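You operate a simulated robot arm through the tools that you are given. There is no shell and no other tool. Be economical: measure what you need, move in short steps, check, and stop when the job is done.

You run a simulated robot arm. Do the job below in one go: nothing can be reset, and whatever is moved stays where it is left.

JOB
Push the top bench drawer shut. Fetch the grease tin from the packing table and set it on top of the brown banded box. Switch the truck brake lever off. Stack the sealed jar marked "CU" from the top of the aisle bench on top of the sealed jar labelled "PVC". The order is free. The truck brake lever goes to its stop.

Only the result counts: the job must be done as asked and must still hold three seconds after the hand-in. Knocking over, shifting, dropping, spilling or breaking anything else fails it.

ROBOT AND FRAMES
A 7-joint arm with a vacuum gripper on a trunk, on a base that drives. Base frame: it is fixed to the floor where the robot stands at the start and does not move with it; the origin is under the middle of the robot, x ahead of it, y to its left, z up. Units: mm, degrees, N and s.
Its first joint turns from -149.0 to 149.0 degrees. Places, roughly: banded box [-500, -750, 750]; grease tin [-250, -1250, 750]; sealed jar [4750, 6000, 750]; top bench drawer [800, 200, 700]; truck brake lever [2300, 3500, 800]. Payload 1.06 kg.
Tool frame: the origin (TCP) lies in the middle of the cups' lips, and z points out of the cups. The gripper has 1 cup of 24 mm across, covering 24 by 24 mm (tool x, y); the bellows give 8 mm. With the vacuum on, a cup seals on a smooth face that it is pressed against (1 to 4 N); it does not hold porous or soft things. The pull reaches 23 N.
Orientation is that of the tool frame in the base frame, as a unit quaternion [w, x, y, z]. With the cups facing straight down, the tool's x points along the base's -x, its y along +y and its z along -z.

CONTROLS
- The arm moves only by the tool nudge_tool. Its argument "rows" is a list of rows, each a list of 6 numbers: the shift along the tool's x, y, z in mm, then the turn, a rotation vector about the tool's x, y, z in degrees. In form: [[x, y, z, rx, ry, rz], ...]. A call has 1 to 8 rows; each row is the pose to reach, as a shift and turn from the pose commanded when the call began, along the tool's axes at that moment. "vac" is the vacuum: 1 switches it on, 0 off, set as the call begins (left out, the last holds). Each row takes 0.2 s and may step no farther than 50 mm and 8.6 degrees from the row before; otherwise, or with a gripper value out of range, the whole call is refused. Where a pose cannot be reached the arm comes as near as it can. A force on the tool above 40 N (or 10 N above the force at the start of the call, whichever is more), or a blocked arm, ends the call early, and 0.2 s more pass. The pull builds up within a second once a cup has sealed. Time passes only in rows, and 0.2 s behind the last, so rows that repeat a pose give it time. It gives the time, the measured TCP pose, the force on the tool (base axes) and the pull of the vacuum at its end, in the units of the frame above (readings bear some noise), with the torque about the TCP (base axes, N m) and any sound that the robot's microphone picked up.
- Cameras (640 x 400 px; columns grow to the right, rows downward): "scene" is now at [0, 109.2, 1452.8]; the picture's right is [-0.81, -0.58, 0.00], its down [-0.46, 0.63, -0.62] and it looks along [0.37, -0.51, -0.78] (base axes); focal length 214 px, centre (320, 200). "wrist" rides on the gripper at [78, 19, -96] in the tool frame; the picture's right is [-0.24, 0.97, 0.00], its down [-0.71, -0.17, -0.69] and it looks along [-0.67, -0.16, 0.73] (tool axes); focal length 243 px, centre (320, 200). There is no depth. A picture from a camera that has moved, and an enlarged one, comes with that camera's place and axes in the base frame and with its lens.
- grab_frame(camera): a new picture of that camera. No time passes.
- raise_lower(by): slides the trunk up (or, below 0, down) by that many mm; the arm and the scene camera ride with it, the base frame stays. It gives what a move gives, with no picture.
- steer(legs): drives the robot by 1 to 6 legs, each [ahead, turn to the left] in mm and degrees, along the robot's own axes; the way and the turn of a leg run together, so that a leg with both is an arc; at most 1500 mm and 180 degrees a leg. The arm and the cameras ride along, it lands a little off, and it stops where it bumps. It gives what a move gives.
- head_to(pan, tilt): turns the head with the scene camera to pan (to the left, within 155 degrees either way) and tilt (down, from -29 to 69), counted from straight ahead of the robot. It gives what a move gives.
- enlarge(camera, box): a new picture of the part [left, top, right, bottom] of that camera's present view, enlarged. No time passes.
- hand_in(): hands the job in; it is judged then, once.

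Go step by step. Nothing tells you exact positions but the pictures and the camera data: compare them with the known pose of the tool, close in by small moves and look again before you grip or let go. The budget is 165 turns and 128 pictures, counting those below and the enlarged ones. Unless the task says otherwise, let go and move clear before handing in.

The tools are called after "Request:" as name(argument=value, ...) on one line, values as JSON. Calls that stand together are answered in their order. nudge_tool: Moves the arm, as the interface text tells. Its arguments: {"type":"object","properties":{"rows":{"type":"array","items":{"type":"array","items":{"type":"number"}}},"vac":{"type":"number"}},"required":["rows"]} The other tools are called the same way: raise_lower (by) slides the trunk up or down; steer (legs) drives the base; head_to (pan, tilt) turns the head that bears the scene camera; grab_frame (camera) takes a picture; enlarge (camera, box) takes an enlarged picture of a part of a camera's view; hand_in () hands the job in.

At the start:

```text
time_s: 0.0
eef_pos: [270.0, -621.7, 1147.5]
tool_rot: [0.0, 0.0, 1.0, 0.0]
wrist_force: [-0.4, -0.2, -0.6]
ft_torque: [0.0, 0.04, 0.03]
pull: 0.1
trunk travel left (down, up): [-525.0, 185.0]
robot x, y, heading: [3.9, 1.7, -0.2]
head pan, tilt: [-54.3, 51.3]
```

scene: 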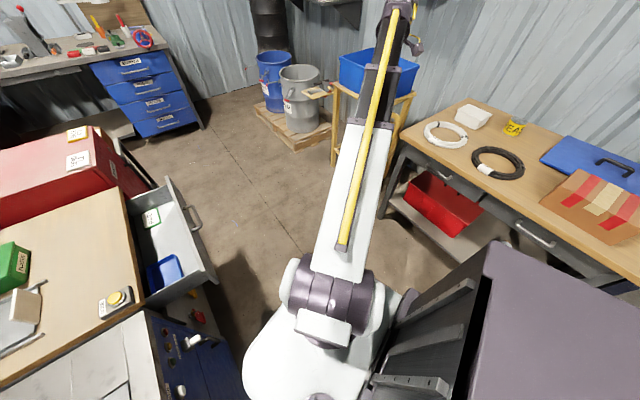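
wrist: 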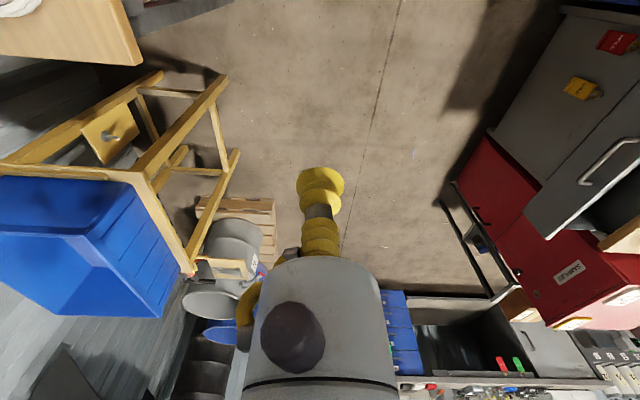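

I see an open drawer in the bench ahead and the packing table on the right. I'll look around with the head before moving.

Request:
head_to(pan=0, tilt=45)

Request:
grab_frame(camera="scene")

Request:
head_to(pan=-110, tilt=40)

Request:
grab_frame(camera="scene")

```text
time_s: 1.2
eef_pos: [271.0, -621.3, 1146.7]
tool_rot: [0.0, 0.0, 1.0, -0.001]
wrist_force: [0.1, 0.1, 0.5]
ft_torque: [0.01, 0.03, 0.01]
pull: 0.1
trunk travel left (down, up): [-525.0, 185.0]
robot x, y, heading: [-0.3, -2.5, -0.0]
head pan, tilt: [0.0, 45.0]
```

```text
125 pictures are left
camera scene: at [37.0, 170.6, 1461.4], right [0.0, -1.0, 0.0], down [-0.71, 0.0, -0.71], along [0.71, 0.0, -0.71], focal length 214 px, centre (320, 200)
```

scene: 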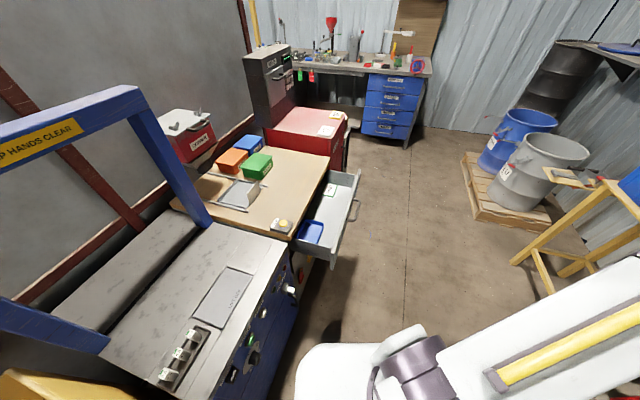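

```text
time_s: 3.1
eef_pos: [270.7, -622.2, 1146.6]
tool_rot: [0.0, 0.0, 1.0, 0.0]
wrist_force: [0.3, 0.8, 0.4]
ft_torque: [-0.01, 0.01, 0.02]
pull: 0.1
trunk travel left (down, up): [-525.0, 185.0]
robot x, y, heading: [0.8, -0.6, -0.1]
head pan, tilt: [-110.0, 40.0]
```

```text
124 pictures are left
camera scene: at [-73.3, 90.8, 1468.7], right [-0.94, 0.34, 0.0], down [0.22, 0.6, -0.77], along [-0.26, -0.72, -0.64], focal length 214 px, centre (320, 200)
```

scene: 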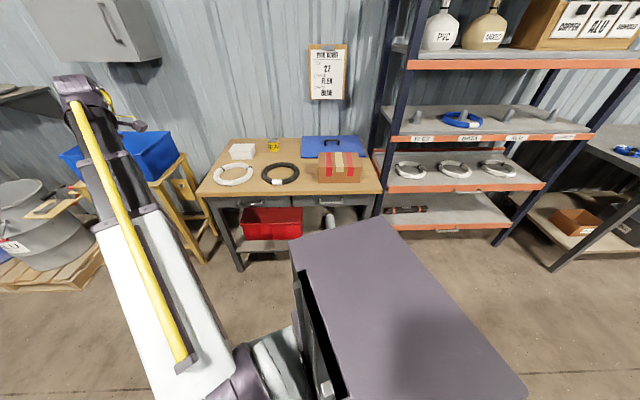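

Request:
enlarge(camera="scene", box=[190, 120, 390, 245])

Request:
head_to(pan=10, tilt=40)

Request:
enlarge(camera="scene", box=[240, 130, 480, 280])

```text
3.20 times, centred on (290, 182) of scene
camera zoom: at [-73.3, 90.8, 1468.7], right [-0.94, 0.34, 0.0], down [0.22, 0.6, -0.77], along [-0.26, -0.72, -0.64], focal length 686 px, centre (416, 256)
```

zoom: 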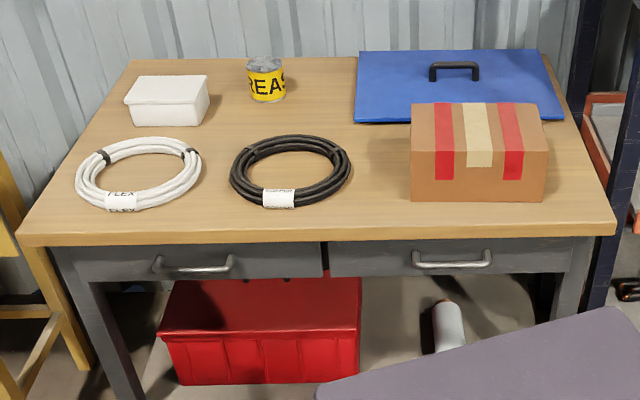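

```text
time_s: 5.1
eef_pos: [269.5, -621.4, 1146.4]
tool_rot: [0.0, 0.001, 1.0, 0.0]
wrist_force: [-0.8, 1.1, -0.5]
ft_torque: [0.01, -0.02, 0.01]
pull: 0.0
trunk travel left (down, up): [-525.0, 185.0]
robot x, y, heading: [-1.4, 1.3, 0.1]
head pan, tilt: [10.0, 40.0]
```

```text
2.67 times, centred on (360, 205) of scene
camera zoom: at [39.4, 185.4, 1468.7], right [0.17, -0.98, 0.0], down [-0.63, -0.11, -0.77], along [0.75, 0.13, -0.64], focal length 572 px, centre (213, 187)
```

zoom: 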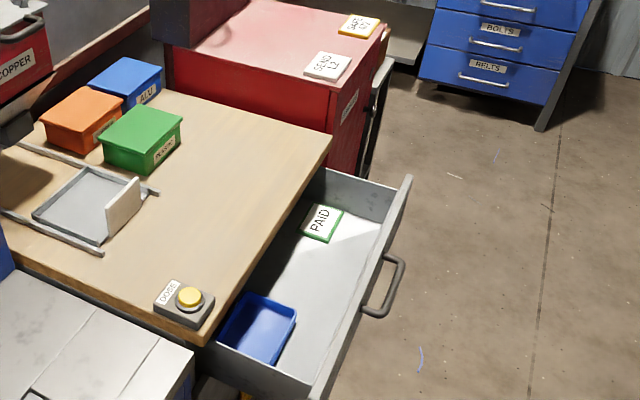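

The open drawer faces the aisle (about -17° rotated), with its handle near [730, 0, 700]. I'll bring the arm in front of it, then tilt the tool to horizontal and push.

Request:
nudge_tool(rows=[[-35, 24, 0, 0, 0, 0], [-70, 48, 0, 0, 0, 0], [-105, 72, 0, 0, 0, 0], [-140, 96, 0, 0, 0, 0], [-175, 120, 0, 0, 0, 0], [-210, 144, 0, 0, 0, 0], [-245, 168, 0, 0, 0, 0], [-280, 192, 0, 0, 0, 0]])

Request:
grab_frame(camera="wrist")

```text
time_s: 6.9
eef_pos: [550.7, -429.5, 1146.3]
tool_rot: [0.0, 0.0, 1.0, -0.001]
wrist_force: [-0.3, 0.1, -0.4]
ft_torque: [0.04, -0.03, -0.03]
pull: 0.1
trunk travel left (down, up): [-525.0, 185.0]
robot x, y, heading: [2.4, -5.0, -0.3]
head pan, tilt: [10.0, 40.0]
```

```text
121 pictures are left
camera wrist: at [471.7, -411.1, 1240.0], right [0.24, 0.97, 0.0], down [0.71, -0.17, 0.69], along [0.67, -0.16, -0.73], focal length 243 px, centre (320, 200)
```

wrist: 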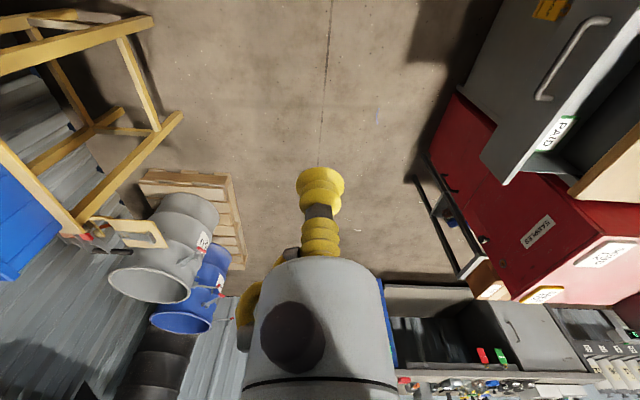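

Request:
enlarge(camera="wrist", box=[420, 0, 640, 220])

Request:
enlarge(camera="scene", box=[280, 170, 440, 310])

```text
1.82 times, centred on (530, 110) of wrist
camera zoom: at [471.7, -411.1, 1240.0], right [0.24, 0.97, 0.0], down [0.71, -0.17, 0.69], along [0.67, -0.16, -0.73], focal length 441 px, centre (-62, 364)
```

zoom: 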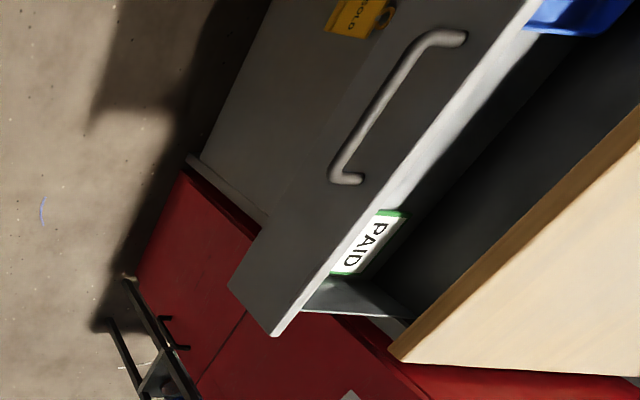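

```text
2.86 times, centred on (360, 240) of scene
camera zoom: at [39.3, 185.5, 1468.7], right [0.17, -0.98, 0.0], down [-0.63, -0.11, -0.77], along [0.75, 0.13, -0.64], focal length 613 px, centre (206, 86)
```

zoom: 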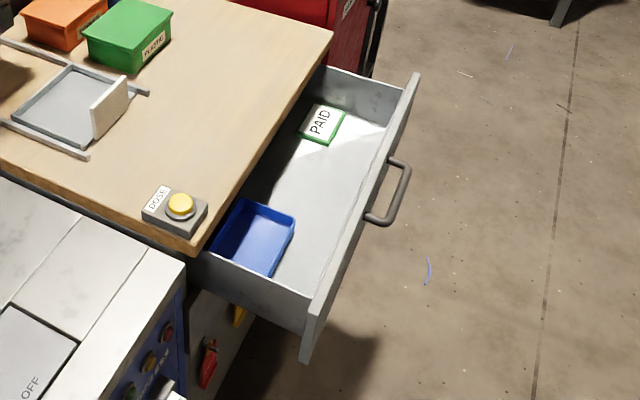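

The drawer face outward plane is at n·p≈237 with n=(0.29,0.957), handle centre about [713, 31, 725], front from z 636 to 759. I'll tilt the tool to horizontal along n while descending, staying well in front of it.

Request:
nudge_tool(rows=[[-13, 25, 37, -7.75, -2.35, 0], [-26, 50, 74, -15.5, -4.7, 0], [-39, 75, 111, -23.25, -7.05, 0], [-52, 100, 148, -31, -9.4, 0], [-65, 125, 185, -38.75, -11.75, 0], [-78, 150, 222, -46.5, -14.1, 0], [-91, 175, 259, -54.25, -16.45, 0], [-104, 200, 296, -62, -18.8, 0]])

```text
time_s: 7.2
eef_pos: [553.0, -420.5, 1129.4]
tool_rot: [0.007, -0.01, 1.0, 0.026]
wrist_force: [-4.6, -11.7, -4.4]
ft_torque: [1.4, -0.92, 1.09]
pull: 0.0
trunk travel left (down, up): [-525.0, 185.0]
robot x, y, heading: [1.3, 1.9, -0.0]
head pan, tilt: [10.0, 40.0]
stopped in row 1: the force on the tool passed its limit at 90 N (the readings are from after the stop); the commanded pose is now the measured one
```

The move stopped with a force spike though nothing should be close; I'll check the view.

Request:
grab_frame(camera="scene")

Request:
nudge_tool(rows=[[0, 0, 0, 0, 0, 0]])

```text
118 pictures are left
camera scene: at [39.0, 185.6, 1468.7], right [0.17, -0.98, 0.0], down [-0.63, -0.11, -0.77], along [0.75, 0.13, -0.64], focal length 214 px, centre (320, 200)
```

scene: 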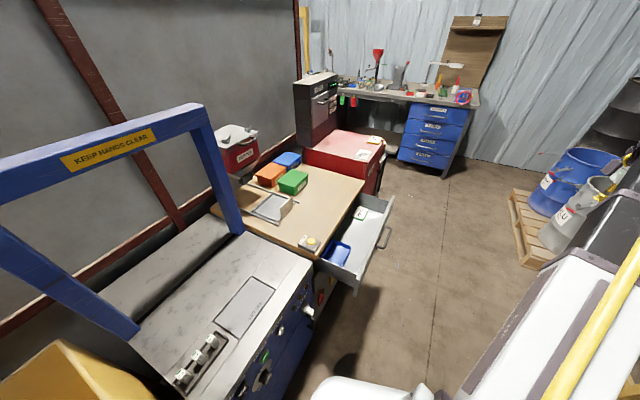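

```text
time_s: 7.6
eef_pos: [554.0, -420.1, 1130.8]
tool_rot: [0.005, -0.01, 1.0, 0.026]
wrist_force: [-8.0, -16.6, -6.4]
ft_torque: [1.88, -1.54, 1.54]
pull: 0.1
trunk travel left (down, up): [-525.0, 185.0]
robot x, y, heading: [-1.5, 0.6, 0.3]
head pan, tilt: [10.0, 40.0]
```

Force persists, so the tilt seems to press the gripper on the arm itself. I'll undo the tilt and instead push the handle with the tool pointing down.

Request:
nudge_tool(rows=[[1, -5, -8, 1.5, 0.3, 0.55], [3, -10, -16, 3, 0.6, 1.1], [3, -10, -16, 3, 0.6, 1.1]])

Request:
grab_frame(camera="wrist")

```text
time_s: 8.4
eef_pos: [551.0, -431.4, 1145.8]
tool_rot: [0.002, 0.001, 1.0, 0.0]
wrist_force: [0.7, 0.0, 0.0]
ft_torque: [0.0, 0.01, 0.0]
pull: 0.0
trunk travel left (down, up): [-525.0, 185.0]
robot x, y, heading: [1.1, -0.4, -0.0]
head pan, tilt: [10.0, 40.0]
```

```text
117 pictures are left
camera wrist: at [472.9, -412.5, 1239.5], right [0.24, 0.97, 0.0], down [0.71, -0.17, 0.69], along [0.67, -0.16, -0.73], focal length 243 px, centre (320, 200)
```

wrist: 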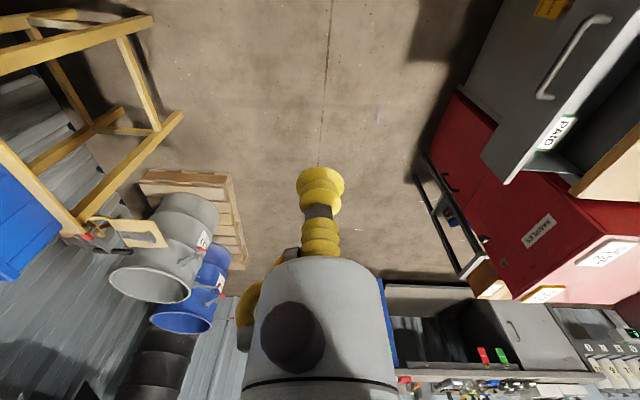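

Request:
nudge_tool(rows=[[-9, 21, 32, 0, 0, 0], [-18, 42, 64, 0, 0, 0], [-27, 63, 96, 0, 0, 0], [-36, 84, 128, 0, 0, 0], [-45, 105, 160, 0, 0, 0], [-54, 126, 192, 0, 0, 0], [-63, 147, 224, 0, 0, 0], [-72, 168, 256, 0, 0, 0]])

Request:
grab_frame(camera="scene")

```text
time_s: 10.2
eef_pos: [622.1, -262.6, 890.4]
tool_rot: [0.002, 0.0, 1.0, 0.0]
wrist_force: [-0.9, 0.0, -1.1]
ft_torque: [-0.01, -0.03, -0.01]
pull: 0.1
trunk travel left (down, up): [-525.0, 185.0]
robot x, y, heading: [-2.2, -1.8, -0.0]
head pan, tilt: [10.0, 40.0]
```

```text
116 pictures are left
camera scene: at [39.3, 185.5, 1468.7], right [0.17, -0.98, 0.0], down [-0.63, -0.11, -0.77], along [0.75, 0.13, -0.64], focal length 214 px, centre (320, 200)
```

scene: 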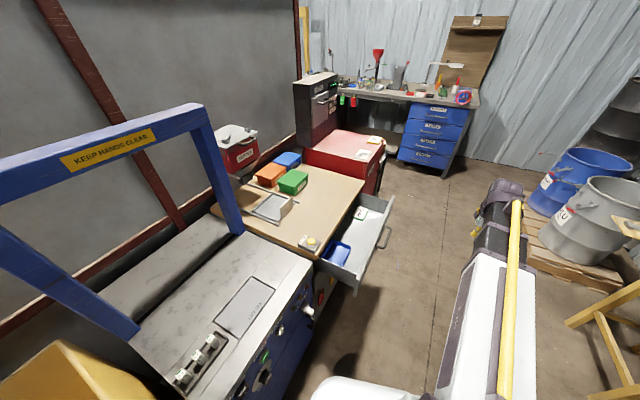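

Request:
nudge_tool(rows=[[-10, 30, 32, 0, 0, 0], [-20, 60, 64, 0, 0, 0], [-30, 90, 96, 0, 0, 0], [-40, 120, 128, 0, 0, 0], [-50, 149, 160, 0, 0, 0], [-60, 178, 190, 0, 0, 0]])

Request:
grab_frame(camera="wrist")

Request:
grab_frame(camera="scene")

```text
time_s: 11.6
eef_pos: [683.5, -85.4, 697.9]
tool_rot: [0.001, 0.001, 1.0, 0.0]
wrist_force: [0.0, -0.2, -0.1]
ft_torque: [-0.01, -0.02, 0.01]
pull: 0.0
trunk travel left (down, up): [-525.0, 185.0]
robot x, y, heading: [3.4, -1.8, 0.0]
head pan, tilt: [10.0, 40.0]
```

```text
115 pictures are left
camera wrist: at [605.8, -67.3, 793.3], right [0.24, 0.97, 0.0], down [0.71, -0.17, 0.69], along [0.67, -0.16, -0.73], focal length 243 px, centre (320, 200)
```

wrist: 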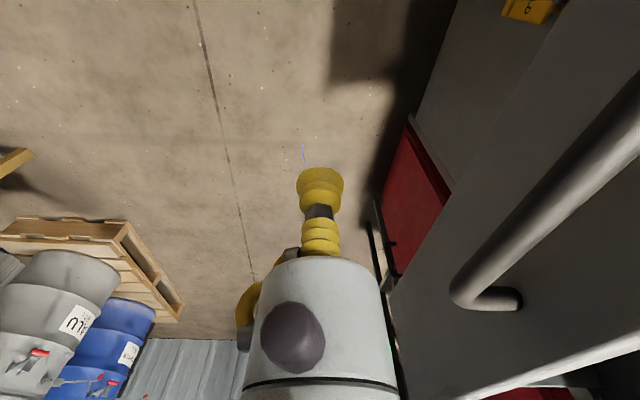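

```text
114 pictures are left
camera scene: at [39.3, 185.5, 1468.7], right [0.17, -0.98, 0.0], down [-0.63, -0.11, -0.77], along [0.75, 0.13, -0.64], focal length 214 px, centre (320, 200)
```

scene: 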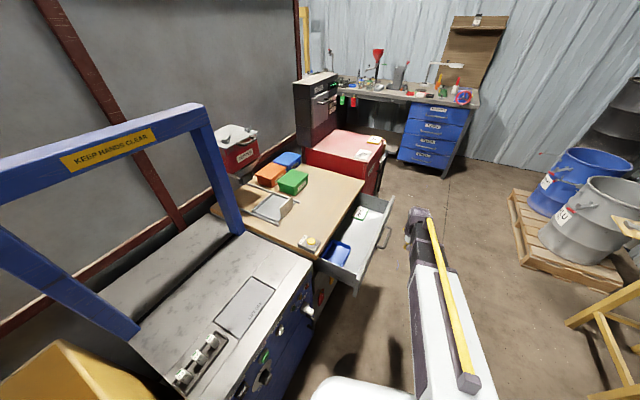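

Pose is as expected; now pushing along n, in small steps.

Request:
nudge_tool(rows=[[-6, 19, 0, 0, 0, 0], [-12, 38, 0, 0, 0, 0], [-17, 57, 0, 0, 0, 0], [-20, 67, 0, 0, 0, 0], [-23, 77, 0, 0, 0, 0], [-26, 86, 0, 0, 0, 0]])

Request:
grab_frame(camera="wrist")

```text
time_s: 13.0
eef_pos: [709.9, 1.8, 698.8]
tool_rot: [0.001, 0.001, 1.0, 0.0]
wrist_force: [0.5, -0.7, 1.0]
ft_torque: [0.0, 0.0, 0.02]
pull: 0.0
trunk travel left (down, up): [-525.0, 185.0]
robot x, y, heading: [-0.5, 0.3, 0.1]
head pan, tilt: [10.0, 40.0]
```

```text
113 pictures are left
camera wrist: at [631.7, 19.5, 794.2], right [0.24, 0.97, 0.0], down [0.71, -0.17, 0.69], along [0.67, -0.16, -0.73], focal length 243 px, centre (320, 200)
```

wrist: 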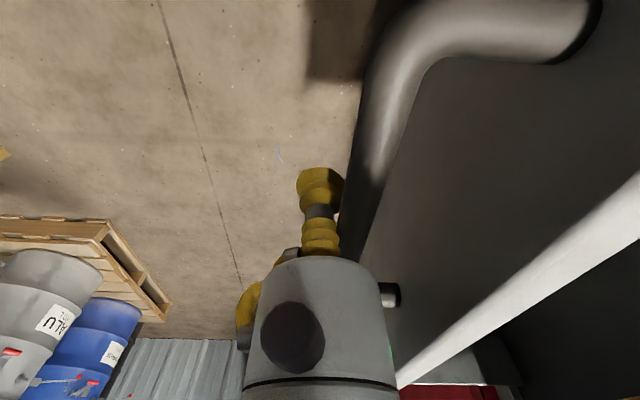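

Nearly touching the handle with the stem. I continue pushing along n.

Request:
nudge_tool(rows=[[-3, 10, 0, 0, 0, 0], [-6, 19, 0, 0, 0, 0], [-9, 29, 0, 0, 0, 0], [-12, 38, 0, 0, 0, 0], [-15, 48, 0, 0, 0, 0], [-17, 57, 0, 0, 0, 0], [-20, 67, 0, 0, 0, 0], [-23, 76, 0, 0, 0, 0]])

Request:
grab_frame(camera="wrist")

```text
time_s: 14.8
eef_pos: [733.3, 78.1, 700.6]
tool_rot: [0.001, 0.0, 1.0, 0.001]
wrist_force: [0.1, 0.2, 0.2]
ft_torque: [-0.01, 0.03, 0.02]
pull: 0.2
trunk travel left (down, up): [-525.0, 185.0]
robot x, y, heading: [-2.1, -0.6, 0.1]
head pan, tilt: [10.0, 40.0]
```

```text
112 pictures are left
camera wrist: at [654.8, 95.7, 794.7], right [0.24, 0.97, 0.0], down [0.71, -0.17, 0.69], along [0.67, -0.16, -0.73], focal length 243 px, centre (320, 200)
```

wrist: 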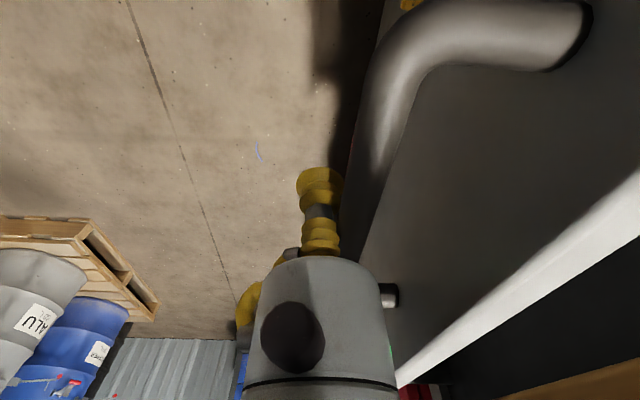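

The drawer is moving with the tool. I continue.

Request:
nudge_tool(rows=[[-3, 10, 0, 0, 0, 0], [-6, 19, 0, 0, 0, 0], [-9, 29, 0, 0, 0, 0], [-12, 38, 0, 0, 0, 0], [-15, 48, 0, 0, 0, 0], [-17, 57, 0, 0, 0, 0], [-20, 67, 0, 0, 0, 0], [-23, 76, 0, 0, 0, 0]])

Request:
grab_frame(camera="wrist")

Request:
grab_frame(camera="scene")

```text
time_s: 16.6
eef_pos: [756.2, 153.3, 700.2]
tool_rot: [0.0, 0.0, 1.0, 0.0]
wrist_force: [-0.1, -0.5, -0.1]
ft_torque: [0.01, -0.01, 0.02]
pull: 0.0
trunk travel left (down, up): [-525.0, 185.0]
robot x, y, heading: [-0.1, -3.1, 0.1]
head pan, tilt: [10.0, 40.0]
```

```text
111 pictures are left
camera wrist: at [678.3, 171.7, 794.3], right [0.24, 0.97, 0.0], down [0.71, -0.17, 0.69], along [0.67, -0.16, -0.73], focal length 243 px, centre (320, 200)
```

wrist: 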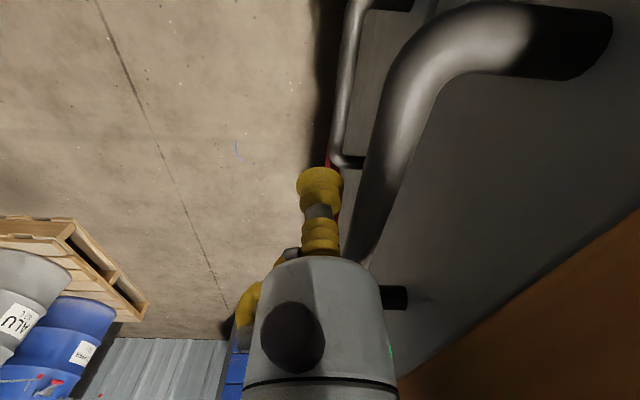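

```text
110 pictures are left
camera scene: at [39.4, 185.7, 1468.7], right [0.17, -0.98, 0.0], down [-0.63, -0.11, -0.77], along [0.75, 0.13, -0.64], focal length 214 px, centre (320, 200)
```

scene: 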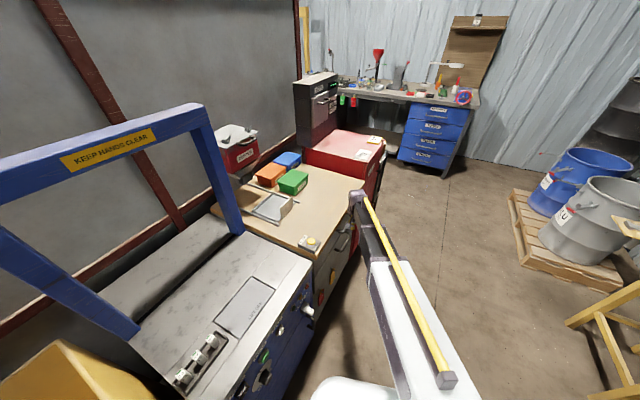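

Request:
nudge_tool(rows=[[-1.5, 5, 0, 0, 0, 0], [-3, 10, 0, 0, 0, 0], [-4.5, 14, 0, 0, 0, 0], [-6, 19, 0, 0, 0, 0], [-7, 24, 0, 0, 0, 0], [-9, 29, 0, 0, 0, 0]])

Request:
grab_frame(camera="wrist")

```text
time_s: 17.5
eef_pos: [756.6, 157.8, 700.0]
tool_rot: [-0.001, 0.004, 1.0, -0.005]
wrist_force: [-2.3, -12.0, 0.0]
ft_torque: [0.37, -0.05, -0.03]
pull: 0.2
trunk travel left (down, up): [-525.0, 185.0]
robot x, y, heading: [-1.1, 2.3, -0.5]
head pan, tilt: [10.0, 40.0]
stopped in row 4: the force on the tool passed its limit at 46 N (the readings are from after the stop); the commanded pose is now the measured one
```

```text
109 pictures are left
camera wrist: at [680.3, 178.5, 794.7], right [0.24, 0.97, -0.01], down [0.71, -0.17, 0.68], along [0.66, -0.17, -0.73], focal length 243 px, centre (320, 200)
```

wrist: 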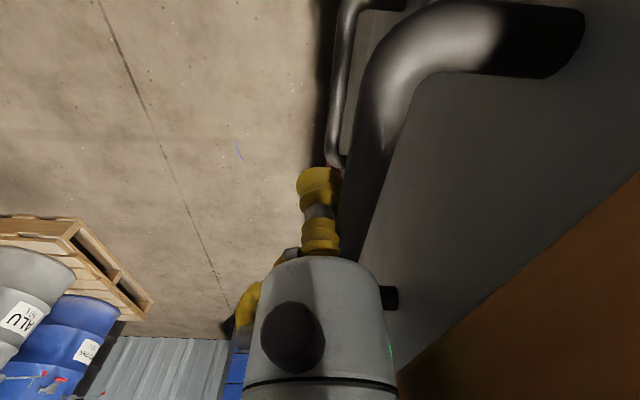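

A firm stop. I'll back off along -n and inspect whether the drawer is flush.

Request:
nudge_tool(rows=[[6, -19, 0, 0, 0, 0], [17, -57, 0, 0, 0, 0], [29, -96, 0, 0, 0, 0], [40, -134, -5, 0, 0, 0], [52, -172, -40, 0, 0, 0], [52, -200, -80, 0, 0, 0], [52, -220, -120, 0, 0, 0], [52, -240, -160, 0, 0, 0]])

Request:
enlarge(camera="scene", box=[280, 170, 440, 310])

Request:
grab_frame(camera="wrist")

```text
refused: row 5 steps farther than a row can; nothing moved
```

```text
2.86 times, centred on (360, 240) of scene
camera zoom: at [40.6, 184.3, 1468.8], right [0.16, -0.99, 0.0], down [-0.63, -0.11, -0.77], along [0.76, 0.13, -0.64], focal length 613 px, centre (206, 86)
```

zoom: 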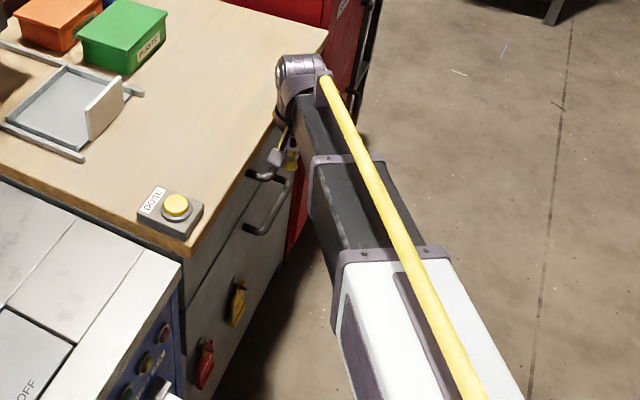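

```text
107 pictures are left
camera wrist: at [680.3, 178.5, 794.7], right [0.24, 0.97, -0.01], down [0.71, -0.17, 0.68], along [0.66, -0.17, -0.73], focal length 243 px, centre (320, 200)
```

wrist: 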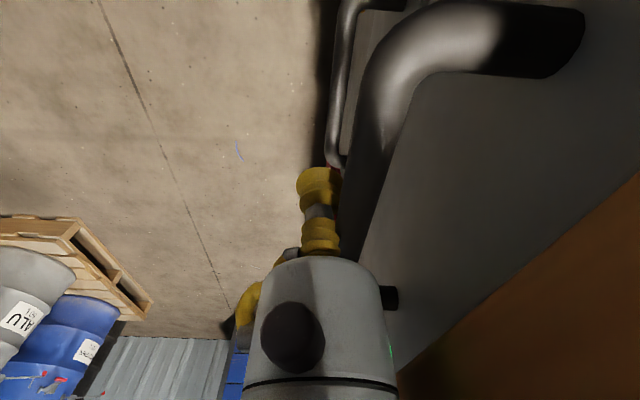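

The torque says the contact was at the handle height, so the drawer met its stop. Backing off.

Request:
nudge_tool(rows=[[6, -19, 0, 0, 0, 0], [15, -57, 0, 0, 0, 0], [25, -96, 0, 0, 0, 0], [30, -134, -10, 0, 0, 0], [35, -160, -45, 0, 0, 0], [40, -180, -85, 0, 0, 0], [40, -200, -125, 0, 0, 0], [40, -215, -165, 0, 0, 0]])

Request:
enlarge(camera="scene", box=[280, 170, 440, 310])

Request:
grab_frame(camera="wrist")

```text
time_s: 19.3
eef_pos: [718.2, -53.9, 867.5]
tool_rot: [-0.002, 0.002, 1.0, -0.005]
wrist_force: [-0.4, 0.4, 0.5]
ft_torque: [0.03, 0.01, 0.01]
pull: 0.0
trunk travel left (down, up): [-525.0, 185.0]
robot x, y, heading: [-0.5, -0.2, -0.3]
head pan, tilt: [10.0, 40.0]
```

```text
2.86 times, centred on (360, 240) of scene
camera zoom: at [40.5, 185.3, 1468.6], right [0.17, -0.99, 0.0], down [-0.63, -0.11, -0.77], along [0.76, 0.13, -0.64], focal length 613 px, centre (206, 86)
```

zoom: 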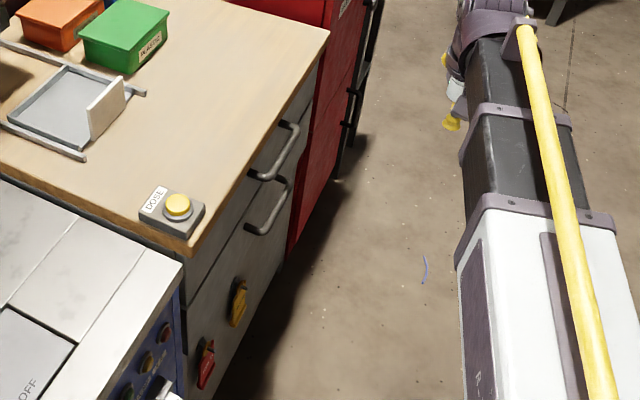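

```text
105 pictures are left
camera wrist: at [640.0, -33.8, 961.6], right [0.24, 0.97, -0.01], down [0.71, -0.17, 0.68], along [0.66, -0.17, -0.73], focal length 243 px, centre (320, 200)
```

wrist: 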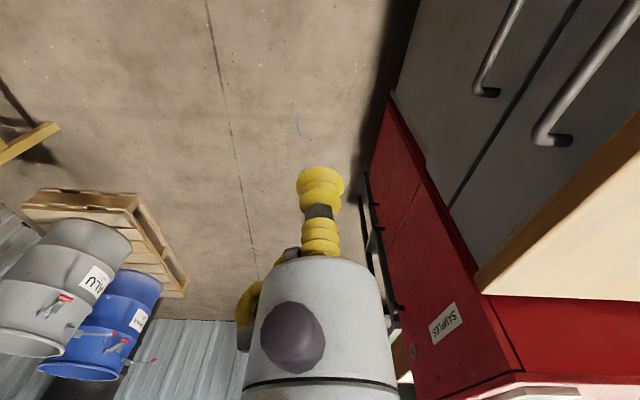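

The drawer is flush. Next the packing table; I check the floor space around the base before driving.

Request:
head_to(pan=0, tilt=69)

Request:
grab_frame(camera="scene")

Request:
head_to(pan=-90, tilt=55)

Request:
grab_frame(camera="scene")

Request:
head_to(pan=155, tilt=45)

Request:
grab_frame(camera="scene")

```text
time_s: 20.2
eef_pos: [718.0, -51.8, 867.3]
tool_rot: [-0.001, 0.002, 1.0, -0.004]
wrist_force: [-1.1, 0.2, 0.6]
ft_torque: [0.0, -0.01, 0.03]
pull: 0.0
trunk travel left (down, up): [-525.0, 185.0]
robot x, y, heading: [-1.2, -3.8, -0.6]
head pan, tilt: [0.0, 68.8]
```

```text
104 pictures are left
camera scene: at [12.5, 170.7, 1432.6], right [-0.01, -1.0, 0.0], down [-0.93, 0.01, -0.36], along [0.36, 0.0, -0.93], focal length 214 px, centre (320, 200)
```

scene: 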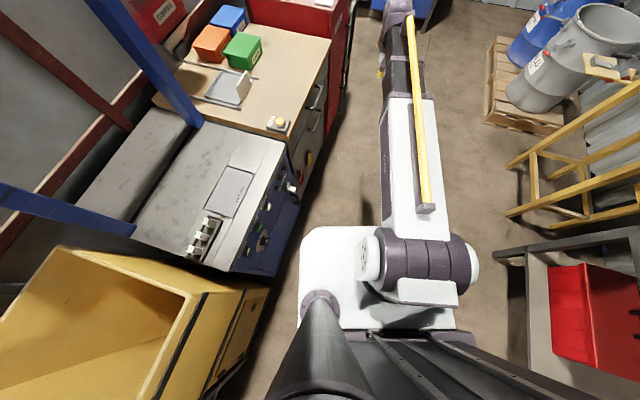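

```text
time_s: 21.9
eef_pos: [718.3, -51.6, 867.2]
tool_rot: [-0.002, 0.002, 1.0, -0.004]
wrist_force: [0.5, 0.1, 0.5]
ft_torque: [0.0, 0.02, 0.02]
pull: 0.0
trunk travel left (down, up): [-525.0, 185.0]
robot x, y, heading: [-1.2, 0.3, -0.4]
head pan, tilt: [-90.0, 55.0]
```

```text
103 pictures are left
camera scene: at [-43.9, 99.0, 1448.0], right [-1.0, 0.01, 0.0], down [0.0, 0.82, -0.57], along [0.0, -0.57, -0.82], focal length 214 px, centre (320, 200)
```

scene: 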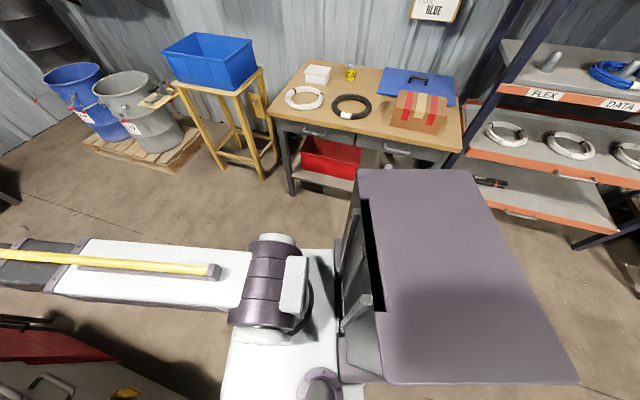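

```text
time_s: 25.3
eef_pos: [717.8, -52.7, 867.0]
tool_rot: [-0.002, 0.002, 1.0, -0.004]
wrist_force: [-0.2, 0.0, 0.3]
ft_torque: [0.01, 0.02, 0.01]
pull: 0.0
trunk travel left (down, up): [-525.0, 185.0]
robot x, y, heading: [-0.8, 2.8, -0.2]
head pan, tilt: [154.7, 45.0]
```

```text
102 pictures are left
camera scene: at [-116.7, 206.3, 1461.4], right [0.43, 0.9, 0.0], down [0.64, -0.31, -0.71], along [-0.64, 0.31, -0.71], focal length 214 px, centre (320, 200)
```

scene: 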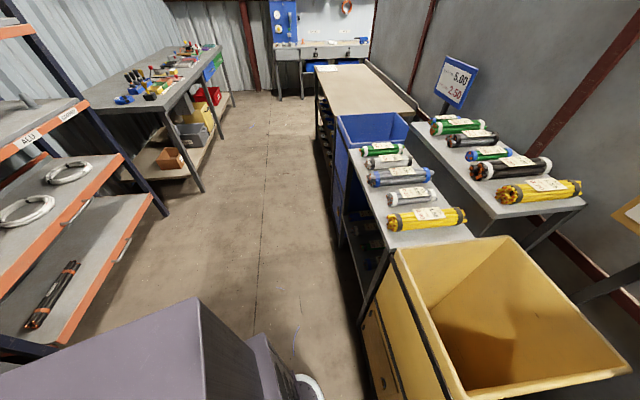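

Base footprint appears about ±275 mm; bench plane is 406 from the origin. I'll raise the arm, then drive in a clear arc to stand at about [-137, -408] facing the table (heading ≈ -108.6°).

Request:
nudge_tool(rows=[[10, 0, -45, 0, 0, 0], [20, 0, -90, 0, 0, 0], [30, 0, -135, 0, 0, 0], [40, 0, -180, 0, 0, 0], [50, 0, -225, 0, 0, 0], [60, 0, -270, 0, 0, 0]])

Request:
steer(legs=[[200, -60], [0, -74.6], [437, 0], [0, 26]])

Request:
head_to(pan=0, tilt=45)

Request:
grab_frame(camera="scene")

```text
time_s: 26.7
eef_pos: [668.0, -49.9, 1116.5]
tool_rot: [0.007, 0.004, 1.0, -0.006]
wrist_force: [10.0, -1.4, -14.4]
ft_torque: [-0.29, -0.23, -0.11]
pull: 0.2
out of reach, approached as far as the arm can: row 6
trunk travel left (down, up): [-525.0, 185.0]
robot x, y, heading: [-1.6, -0.4, -0.5]
head pan, tilt: [154.7, 45.0]
stopped in row 6: the force on the tool passed its limit at 70 N (the readings are from after the stop); the commanded pose is now the measured one
```

```text
time_s: 34.0
eef_pos: [-428.4, -627.4, 1117.9]
tool_rot: [-0.002, 0.923, 0.385, -0.01]
wrist_force: [-3.5, -2.2, -7.5]
ft_torque: [0.07, 0.2, -0.09]
pull: 0.1
trunk travel left (down, up): [-525.0, 185.0]
robot x, y, heading: [67.8, -186.9, -136.1]
head pan, tilt: [154.7, 45.0]
stopped in leg 3: the force on the tool passed its limit at 40 N (the readings are from after the stop); the commanded pose is now the measured one
```

```text
time_s: 36.4
eef_pos: [-431.6, -628.9, 1118.0]
tool_rot: [-0.002, 0.923, 0.386, -0.009]
wrist_force: [-5.5, -4.3, -14.7]
ft_torque: [-0.08, 0.51, -0.14]
pull: 0.1
trunk travel left (down, up): [-525.0, 185.0]
robot x, y, heading: [73.7, -193.4, -135.8]
head pan, tilt: [0.0, 45.0]
```

```text
101 pictures are left
camera scene: at [164.6, -334.3, 1461.4], right [-0.7, 0.72, 0.0], down [0.51, 0.49, -0.71], along [-0.51, -0.49, -0.71], focal length 214 px, centre (320, 200)
```

scene: 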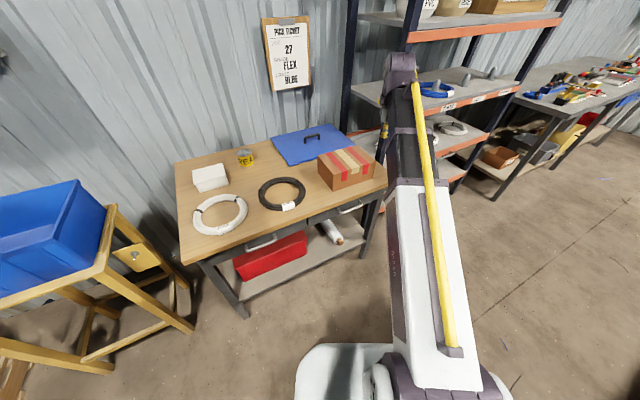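

The spike is the wrist folding against the forearm at that height. I'll lower the tool relative to the trunk and raise the trunk instead, then go on.

Request:
nudge_tool(rows=[[0, 0, 40, 0, 0, 0], [0, 0, 80, 0, 0, 0], [0, 0, 120, 0, 0, 0]])

Request:
raise_lower(by=180)

```text
time_s: 37.2
eef_pos: [-433.2, -631.5, 997.0]
tool_rot: [-0.002, 0.923, 0.385, -0.009]
wrist_force: [-0.4, -0.7, 0.4]
ft_torque: [0.01, 0.0, 0.04]
pull: 0.0
trunk travel left (down, up): [-525.0, 185.0]
robot x, y, heading: [69.4, -188.5, -135.8]
head pan, tilt: [0.0, 45.0]
```

```text
time_s: 39.2
eef_pos: [-433.7, -630.4, 1177.9]
tool_rot: [-0.003, 0.923, 0.385, -0.009]
wrist_force: [-0.1, -0.4, -0.7]
ft_torque: [-0.02, 0.01, -0.03]
pull: 0.0
trunk travel left (down, up): [-705.0, 5.0]
robot x, y, heading: [72.5, -189.7, -135.9]
head pan, tilt: [0.0, 45.0]
```

Triangulated: tin at about [-226, -1229, 855], table top near z 820, box near [-504, -808]. Driving on to about [-143, -364] facing the table.

Request:
steer(legs=[[0, -4.8], [276, 0], [0, 32.1]])

Request:
grab_frame(camera="scene")

Request:
grab_frame(camera="wrist")

```text
time_s: 43.2
eef_pos: [-382.5, -988.8, 1176.8]
tool_rot: [-0.001, 0.803, 0.596, -0.009]
wrist_force: [0.8, -0.8, 0.2]
ft_torque: [-0.01, 0.01, 0.0]
pull: 0.0
trunk travel left (down, up): [-705.0, 5.0]
robot x, y, heading: [-143.1, -361.4, -108.0]
head pan, tilt: [0.0, 45.0]
```

```text
100 pictures are left
camera scene: at [10.7, -448.9, 1641.4], right [-0.95, 0.31, 0.0], down [0.22, 0.67, -0.71], along [-0.22, -0.67, -0.71], focal length 214 px, centre (320, 200)
```

scene: 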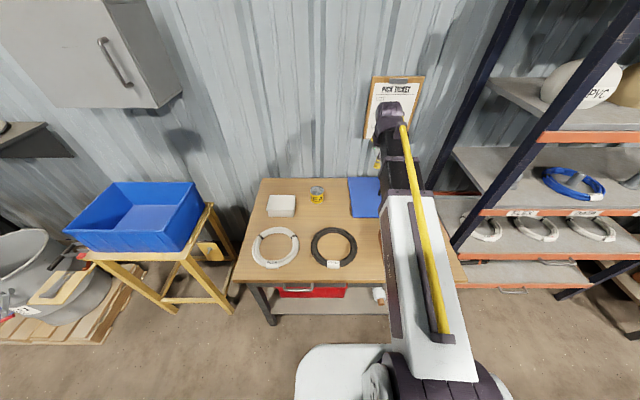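

```text
99 pictures are left
camera wrist: at [-339.0, -919.2, 1269.7], right [0.86, -0.51, -0.01], down [-0.36, -0.62, 0.7], along [-0.36, -0.6, -0.72], focal length 243 px, centre (320, 200)
```

wrist: 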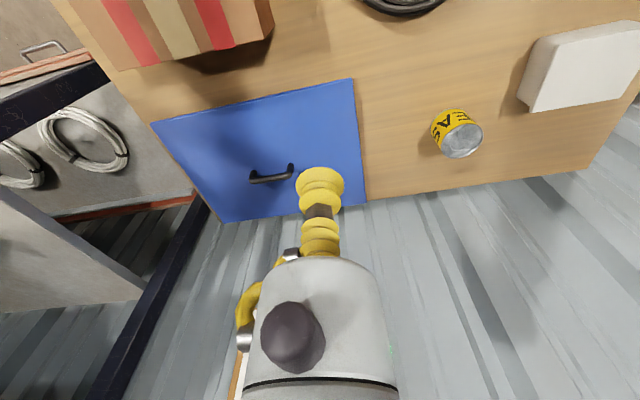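

Tin lid is at about [-236, -1247, 871] (two views agree). I'll move over it at z≈930 and look.

Request:
nudge_tool(rows=[[-25, 27, 31, 0, 0, 0], [-50, 54, 62, 0, 0, 0], [-75, 82, 93, -0.3, 0.4, 0], [-100, 109, 124, -0.6, 0.8, 0], [-126, 136, 155, -0.6, 0.8, 0], [-151, 163, 186, -0.6, 0.8, 0], [-176, 191, 217, -0.6, 0.8, 0], [-201, 218, 248, -0.6, 0.8, 0]])

Request:
grab_frame(camera="wrist")

Request:
enlarge(camera="scene", box=[240, 140, 440, 265])

```text
time_s: 45.0
eef_pos: [-234.4, -1248.3, 929.5]
tool_rot: [-0.001, 0.803, 0.595, -0.001]
wrist_force: [-0.3, 0.3, -0.9]
ft_torque: [-0.01, 0.02, -0.02]
pull: 0.1
trunk travel left (down, up): [-705.0, 5.0]
robot x, y, heading: [-142.3, -362.0, -108.1]
head pan, tilt: [0.0, 45.0]
```

```text
98 pictures are left
camera wrist: at [-193.9, -1179.7, 1023.4], right [0.86, -0.51, 0.0], down [-0.37, -0.63, 0.69], along [-0.35, -0.59, -0.73], focal length 243 px, centre (320, 200)
```

wrist: 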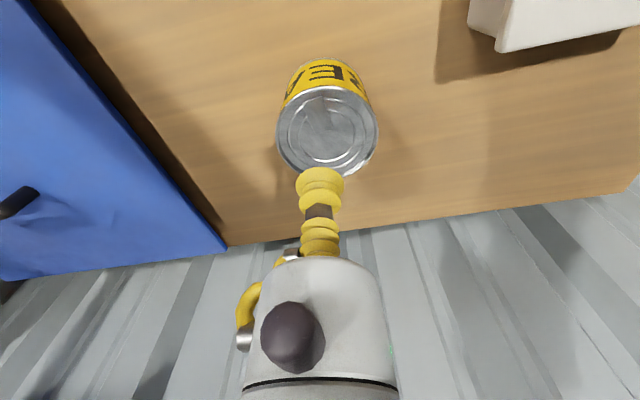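

```text
3.20 times, centred on (340, 202) of scene
camera zoom: at [10.6, -449.2, 1641.4], right [-0.95, 0.31, 0.0], down [0.22, 0.67, -0.71], along [-0.22, -0.67, -0.71], focal length 686 px, centre (256, 192)
```

zoom: 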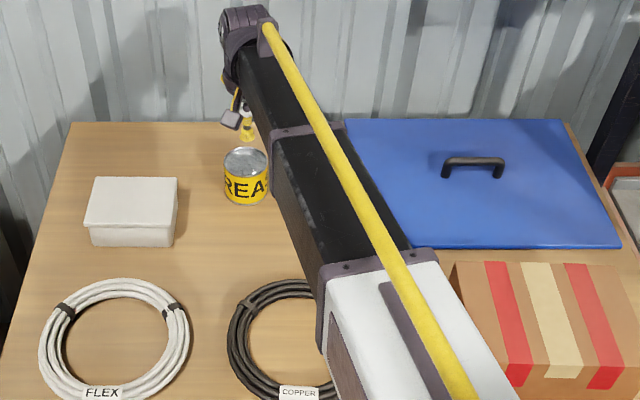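

Lid centre is almost directly beneath (about 5 mm offset). Descending close with vacuum on.

Request:
nudge_tool(rows=[[1.5, 4.8, 25, 0, 0, 0], [1.5, 4.8, 45, 0, 0, 0], [1.5, 4.8, 54, 0, 0, 0], [1.5, 4.8, 54, 0, 0, 0]], vac=1)

Request:
grab_frame(camera="wrist")

```text
time_s: 46.0
eef_pos: [-230.8, -1246.7, 875.1]
tool_rot: [0.001, 0.803, 0.596, 0.0]
wrist_force: [-0.5, 0.0, -0.7]
ft_torque: [0.01, 0.02, 0.0]
pull: 0.1
trunk travel left (down, up): [-705.0, 5.0]
robot x, y, heading: [-140.0, -365.9, -108.1]
head pan, tilt: [0.0, 45.0]
```

```text
96 pictures are left
camera wrist: at [-188.9, -1178.4, 969.5], right [0.86, -0.51, 0.0], down [-0.37, -0.63, 0.69], along [-0.35, -0.59, -0.73], focal length 243 px, centre (320, 200)
```

wrist: 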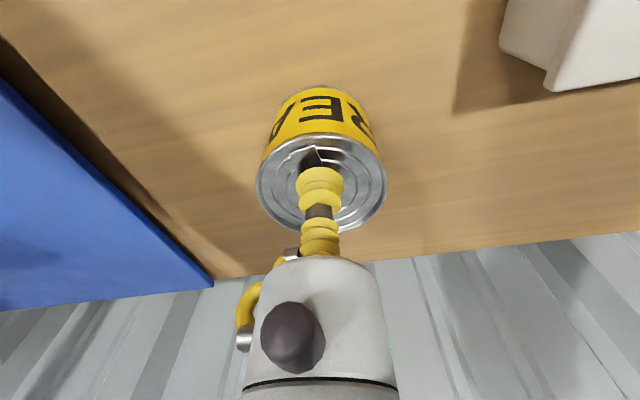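

Request:
nudge_tool(rows=[[0, 0, 2, 0, 0, 0], [0, 0, 4, 0, 0, 0], [0, 0, 6, 0, 0, 0], [0, 0, 6, 0, 0, 0]])

```text
time_s: 47.0
eef_pos: [-229.4, -1246.9, 870.0]
tool_rot: [0.0, 0.803, 0.595, 0.001]
wrist_force: [0.2, 0.6, 6.8]
ft_torque: [0.0, 0.0, -0.01]
pull: 22.6
trunk travel left (down, up): [-705.0, 5.0]
robot x, y, heading: [-145.8, -360.6, -108.2]
head pan, tilt: [0.0, 45.0]
```

Sealed. Lifting gently.

Request:
nudge_tool(rows=[[0, 0, -6, 0, 0, 0], [0, 0, -15, 0, 0, 0], [0, 0, -40, 0, 0, 0], [0, 0, -70, 0, 0, 0], [0, 0, -110, 0, 0, 0], [0, 0, -110, 0, 0, 0]])

Request:
grab_frame(camera="wrist")

Request:
grab_frame(camera="scene")

```text
time_s: 48.4
eef_pos: [-230.7, -1246.0, 980.0]
tool_rot: [0.0, 0.804, 0.595, -0.001]
wrist_force: [-0.5, -0.5, -4.6]
ft_torque: [0.05, -0.03, 0.01]
pull: 22.8
trunk travel left (down, up): [-705.0, 5.0]
robot x, y, heading: [-141.4, -360.3, -107.9]
head pan, tilt: [0.0, 45.0]
```

```text
95 pictures are left
camera wrist: at [-189.2, -1177.6, 1073.2], right [0.86, -0.51, 0.0], down [-0.37, -0.63, 0.68], along [-0.35, -0.59, -0.73], focal length 243 px, centre (320, 200)
```

wrist: 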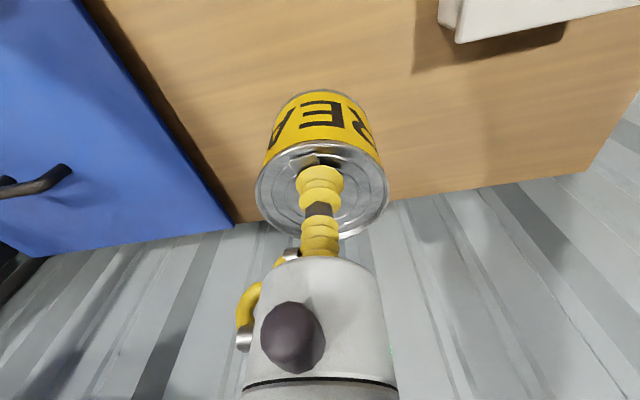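

```text
94 pictures are left
camera scene: at [10.5, -449.1, 1641.4], right [-0.95, 0.31, 0.0], down [0.22, 0.67, -0.71], along [-0.22, -0.67, -0.71], focal length 214 px, centre (320, 200)
```

scene: 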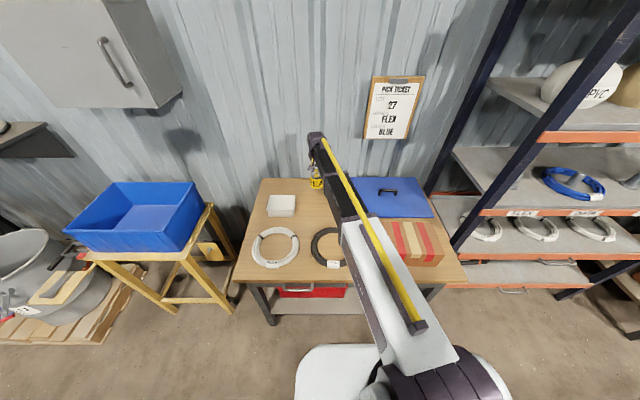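

Tin is held (about 0.45 kg). Now locating the box top precisely.

Request:
enlarge(camera="scene", box=[370, 180, 470, 280])

```text
4.00 times, centred on (420, 230) of scene
camera zoom: at [10.5, -449.1, 1641.4], right [-0.95, 0.31, 0.0], down [0.22, 0.67, -0.71], along [-0.22, -0.67, -0.71], focal length 858 px, centre (-80, 80)
```

zoom: 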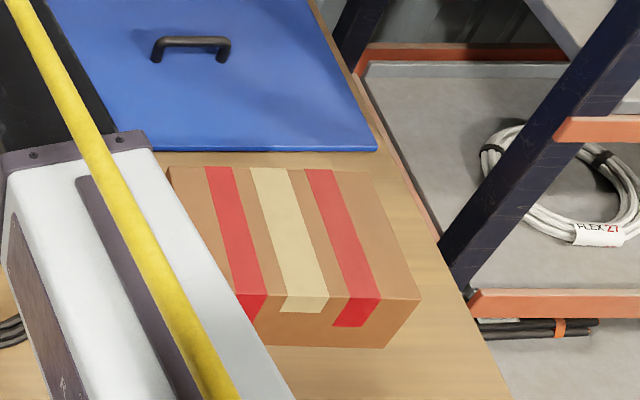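

Box top is at z≈908, centre ≈[-507, -820] (223×154 mm). Carrying the tin there at height.

Request:
nudge_tool(rows=[[0, 0, -40, 0, 0, 0], [0, 0, -75, 0, 0, 0], [27, -32, -75, 0, 0, 0], [54, -64, -75, 0, 0, 0], [82, -97, -75, 0, 0, 0], [109, -129, -75, 0, 0, 0], [136, -161, -75, 0, 0, 0], [164, -194, -75, 0, 0, 0]])

Request:
nudge_tool(rows=[[27, -32, 0, 0, 0, 0], [54, -64, 0, 0, 0, 0], [82, -97, 0, 0, 0, 0], [109, -129, 0, 0, 0, 0], [136, -161, 0, 0, 0, 0], [164, -194, 0, 0, 0, 0], [164, -194, 0, 0, 0, 0]])

Request:
grab_frame(camera="wrist")

Request:
grab_frame(camera="scene")

```text
time_s: 50.2
eef_pos: [-367.7, -1034.2, 1055.0]
tool_rot: [0.0, 0.804, 0.595, 0.0]
wrist_force: [0.0, -0.2, -4.8]
ft_torque: [0.03, -0.05, -0.01]
pull: 22.8
trunk travel left (down, up): [-705.0, 5.0]
robot x, y, heading: [-142.2, -359.8, -107.9]
head pan, tilt: [0.0, 45.0]
```

```text
time_s: 51.8
eef_pos: [-506.9, -819.2, 1054.8]
tool_rot: [0.0, 0.804, 0.595, 0.0]
wrist_force: [-0.2, 1.3, -4.6]
ft_torque: [0.04, -0.05, -0.02]
pull: 22.6
trunk travel left (down, up): [-705.0, 5.0]
robot x, y, heading: [-141.3, -362.8, -107.9]
head pan, tilt: [0.0, 45.0]
```

```text
92 pictures are left
camera wrist: at [-464.8, -751.2, 1148.9], right [0.86, -0.51, 0.0], down [-0.37, -0.63, 0.68], along [-0.35, -0.59, -0.73], focal length 243 px, centre (320, 200)
```

wrist: 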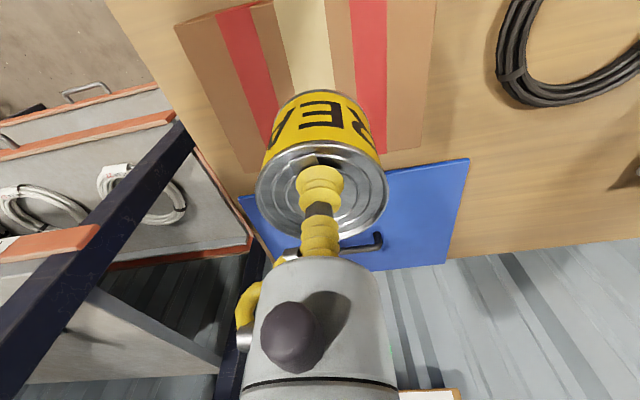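

```text
91 pictures are left
camera scene: at [10.1, -448.8, 1641.5], right [-0.95, 0.31, 0.0], down [0.22, 0.67, -0.71], along [-0.22, -0.67, -0.71], focal length 214 px, centre (320, 200)
```

scene: 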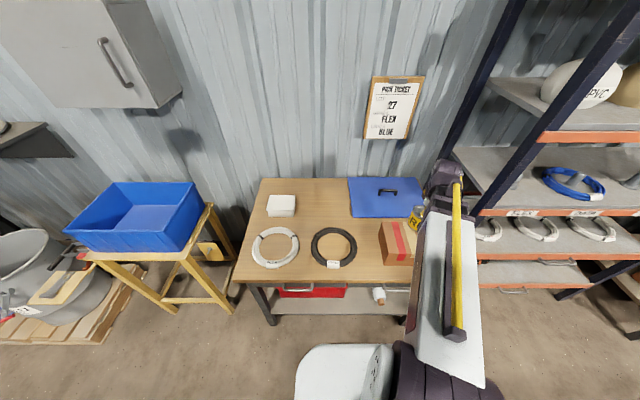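

Box corners check out from the wrist camera too. Lowering.

Request:
nudge_tool(rows=[[-4, 0, 30, 0, 0, 0], [-4, 0, 55, 0, 0, 0], [-4, 0, 66, 0, 0, 0], [-4, 0, 69, 0, 0, 0], [-4, 0, 69, 0, 0, 0]])

Request:
nudge_tool(rows=[[0, 0, 2, 0, 0, 0], [0, 0, 4, 0, 0, 0], [0, 0, 4, 0, 0, 0]])

Request:
grab_frame(camera="wrist")

```text
time_s: 53.0
eef_pos: [-508.1, -824.2, 985.4]
tool_rot: [0.001, 0.803, 0.595, 0.0]
wrist_force: [0.4, 0.1, -3.9]
ft_torque: [0.02, -0.03, 0.01]
pull: 23.2
trunk travel left (down, up): [-705.0, 5.0]
robot x, y, heading: [-144.6, -362.8, -108.1]
head pan, tilt: [0.0, 45.0]
```

```text
time_s: 53.8
eef_pos: [-508.1, -823.1, 981.4]
tool_rot: [0.001, 0.803, 0.596, 0.0]
wrist_force: [0.1, 0.8, -4.1]
ft_torque: [0.03, 0.01, 0.0]
pull: 23.1
trunk travel left (down, up): [-705.0, 5.0]
robot x, y, heading: [-140.7, -361.2, -107.9]
head pan, tilt: [0.0, 45.0]
```

```text
90 pictures are left
camera wrist: at [-466.0, -755.3, 1075.6], right [0.86, -0.51, 0.0], down [-0.37, -0.63, 0.69], along [-0.35, -0.59, -0.73], focal length 243 px, centre (320, 200)
```

wrist: 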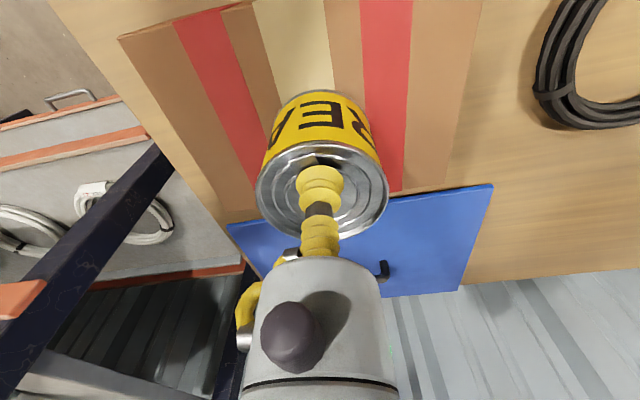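

Request:
nudge_tool(rows=[[0, 0, 1.5, 0, 0, 0], [0, 0, 3, 0, 0, 0], [0, 0, 3, 0, 0, 0]])

Request:
nudge_tool(rows=[[0, 0, 1.5, 0, 0, 0], [0, 0, 3, 0, 0, 0], [0, 0, 3, 0, 0, 0]])

```text
time_s: 54.6
eef_pos: [-507.7, -823.5, 978.7]
tool_rot: [0.001, 0.804, 0.595, 0.0]
wrist_force: [-0.5, -0.7, -5.5]
ft_torque: [0.07, -0.03, -0.03]
pull: 22.9
trunk travel left (down, up): [-705.0, 5.0]
robot x, y, heading: [-141.2, -364.2, -107.8]
head pan, tilt: [0.0, 45.0]
```

```text
time_s: 55.4
eef_pos: [-507.4, -823.4, 975.7]
tool_rot: [0.0, 0.803, 0.595, 0.0]
wrist_force: [-0.2, 0.1, -4.8]
ft_torque: [0.05, 0.01, 0.03]
pull: 23.2
trunk travel left (down, up): [-705.0, 5.0]
robot x, y, heading: [-138.8, -363.7, -108.2]
head pan, tilt: [0.0, 45.0]
```

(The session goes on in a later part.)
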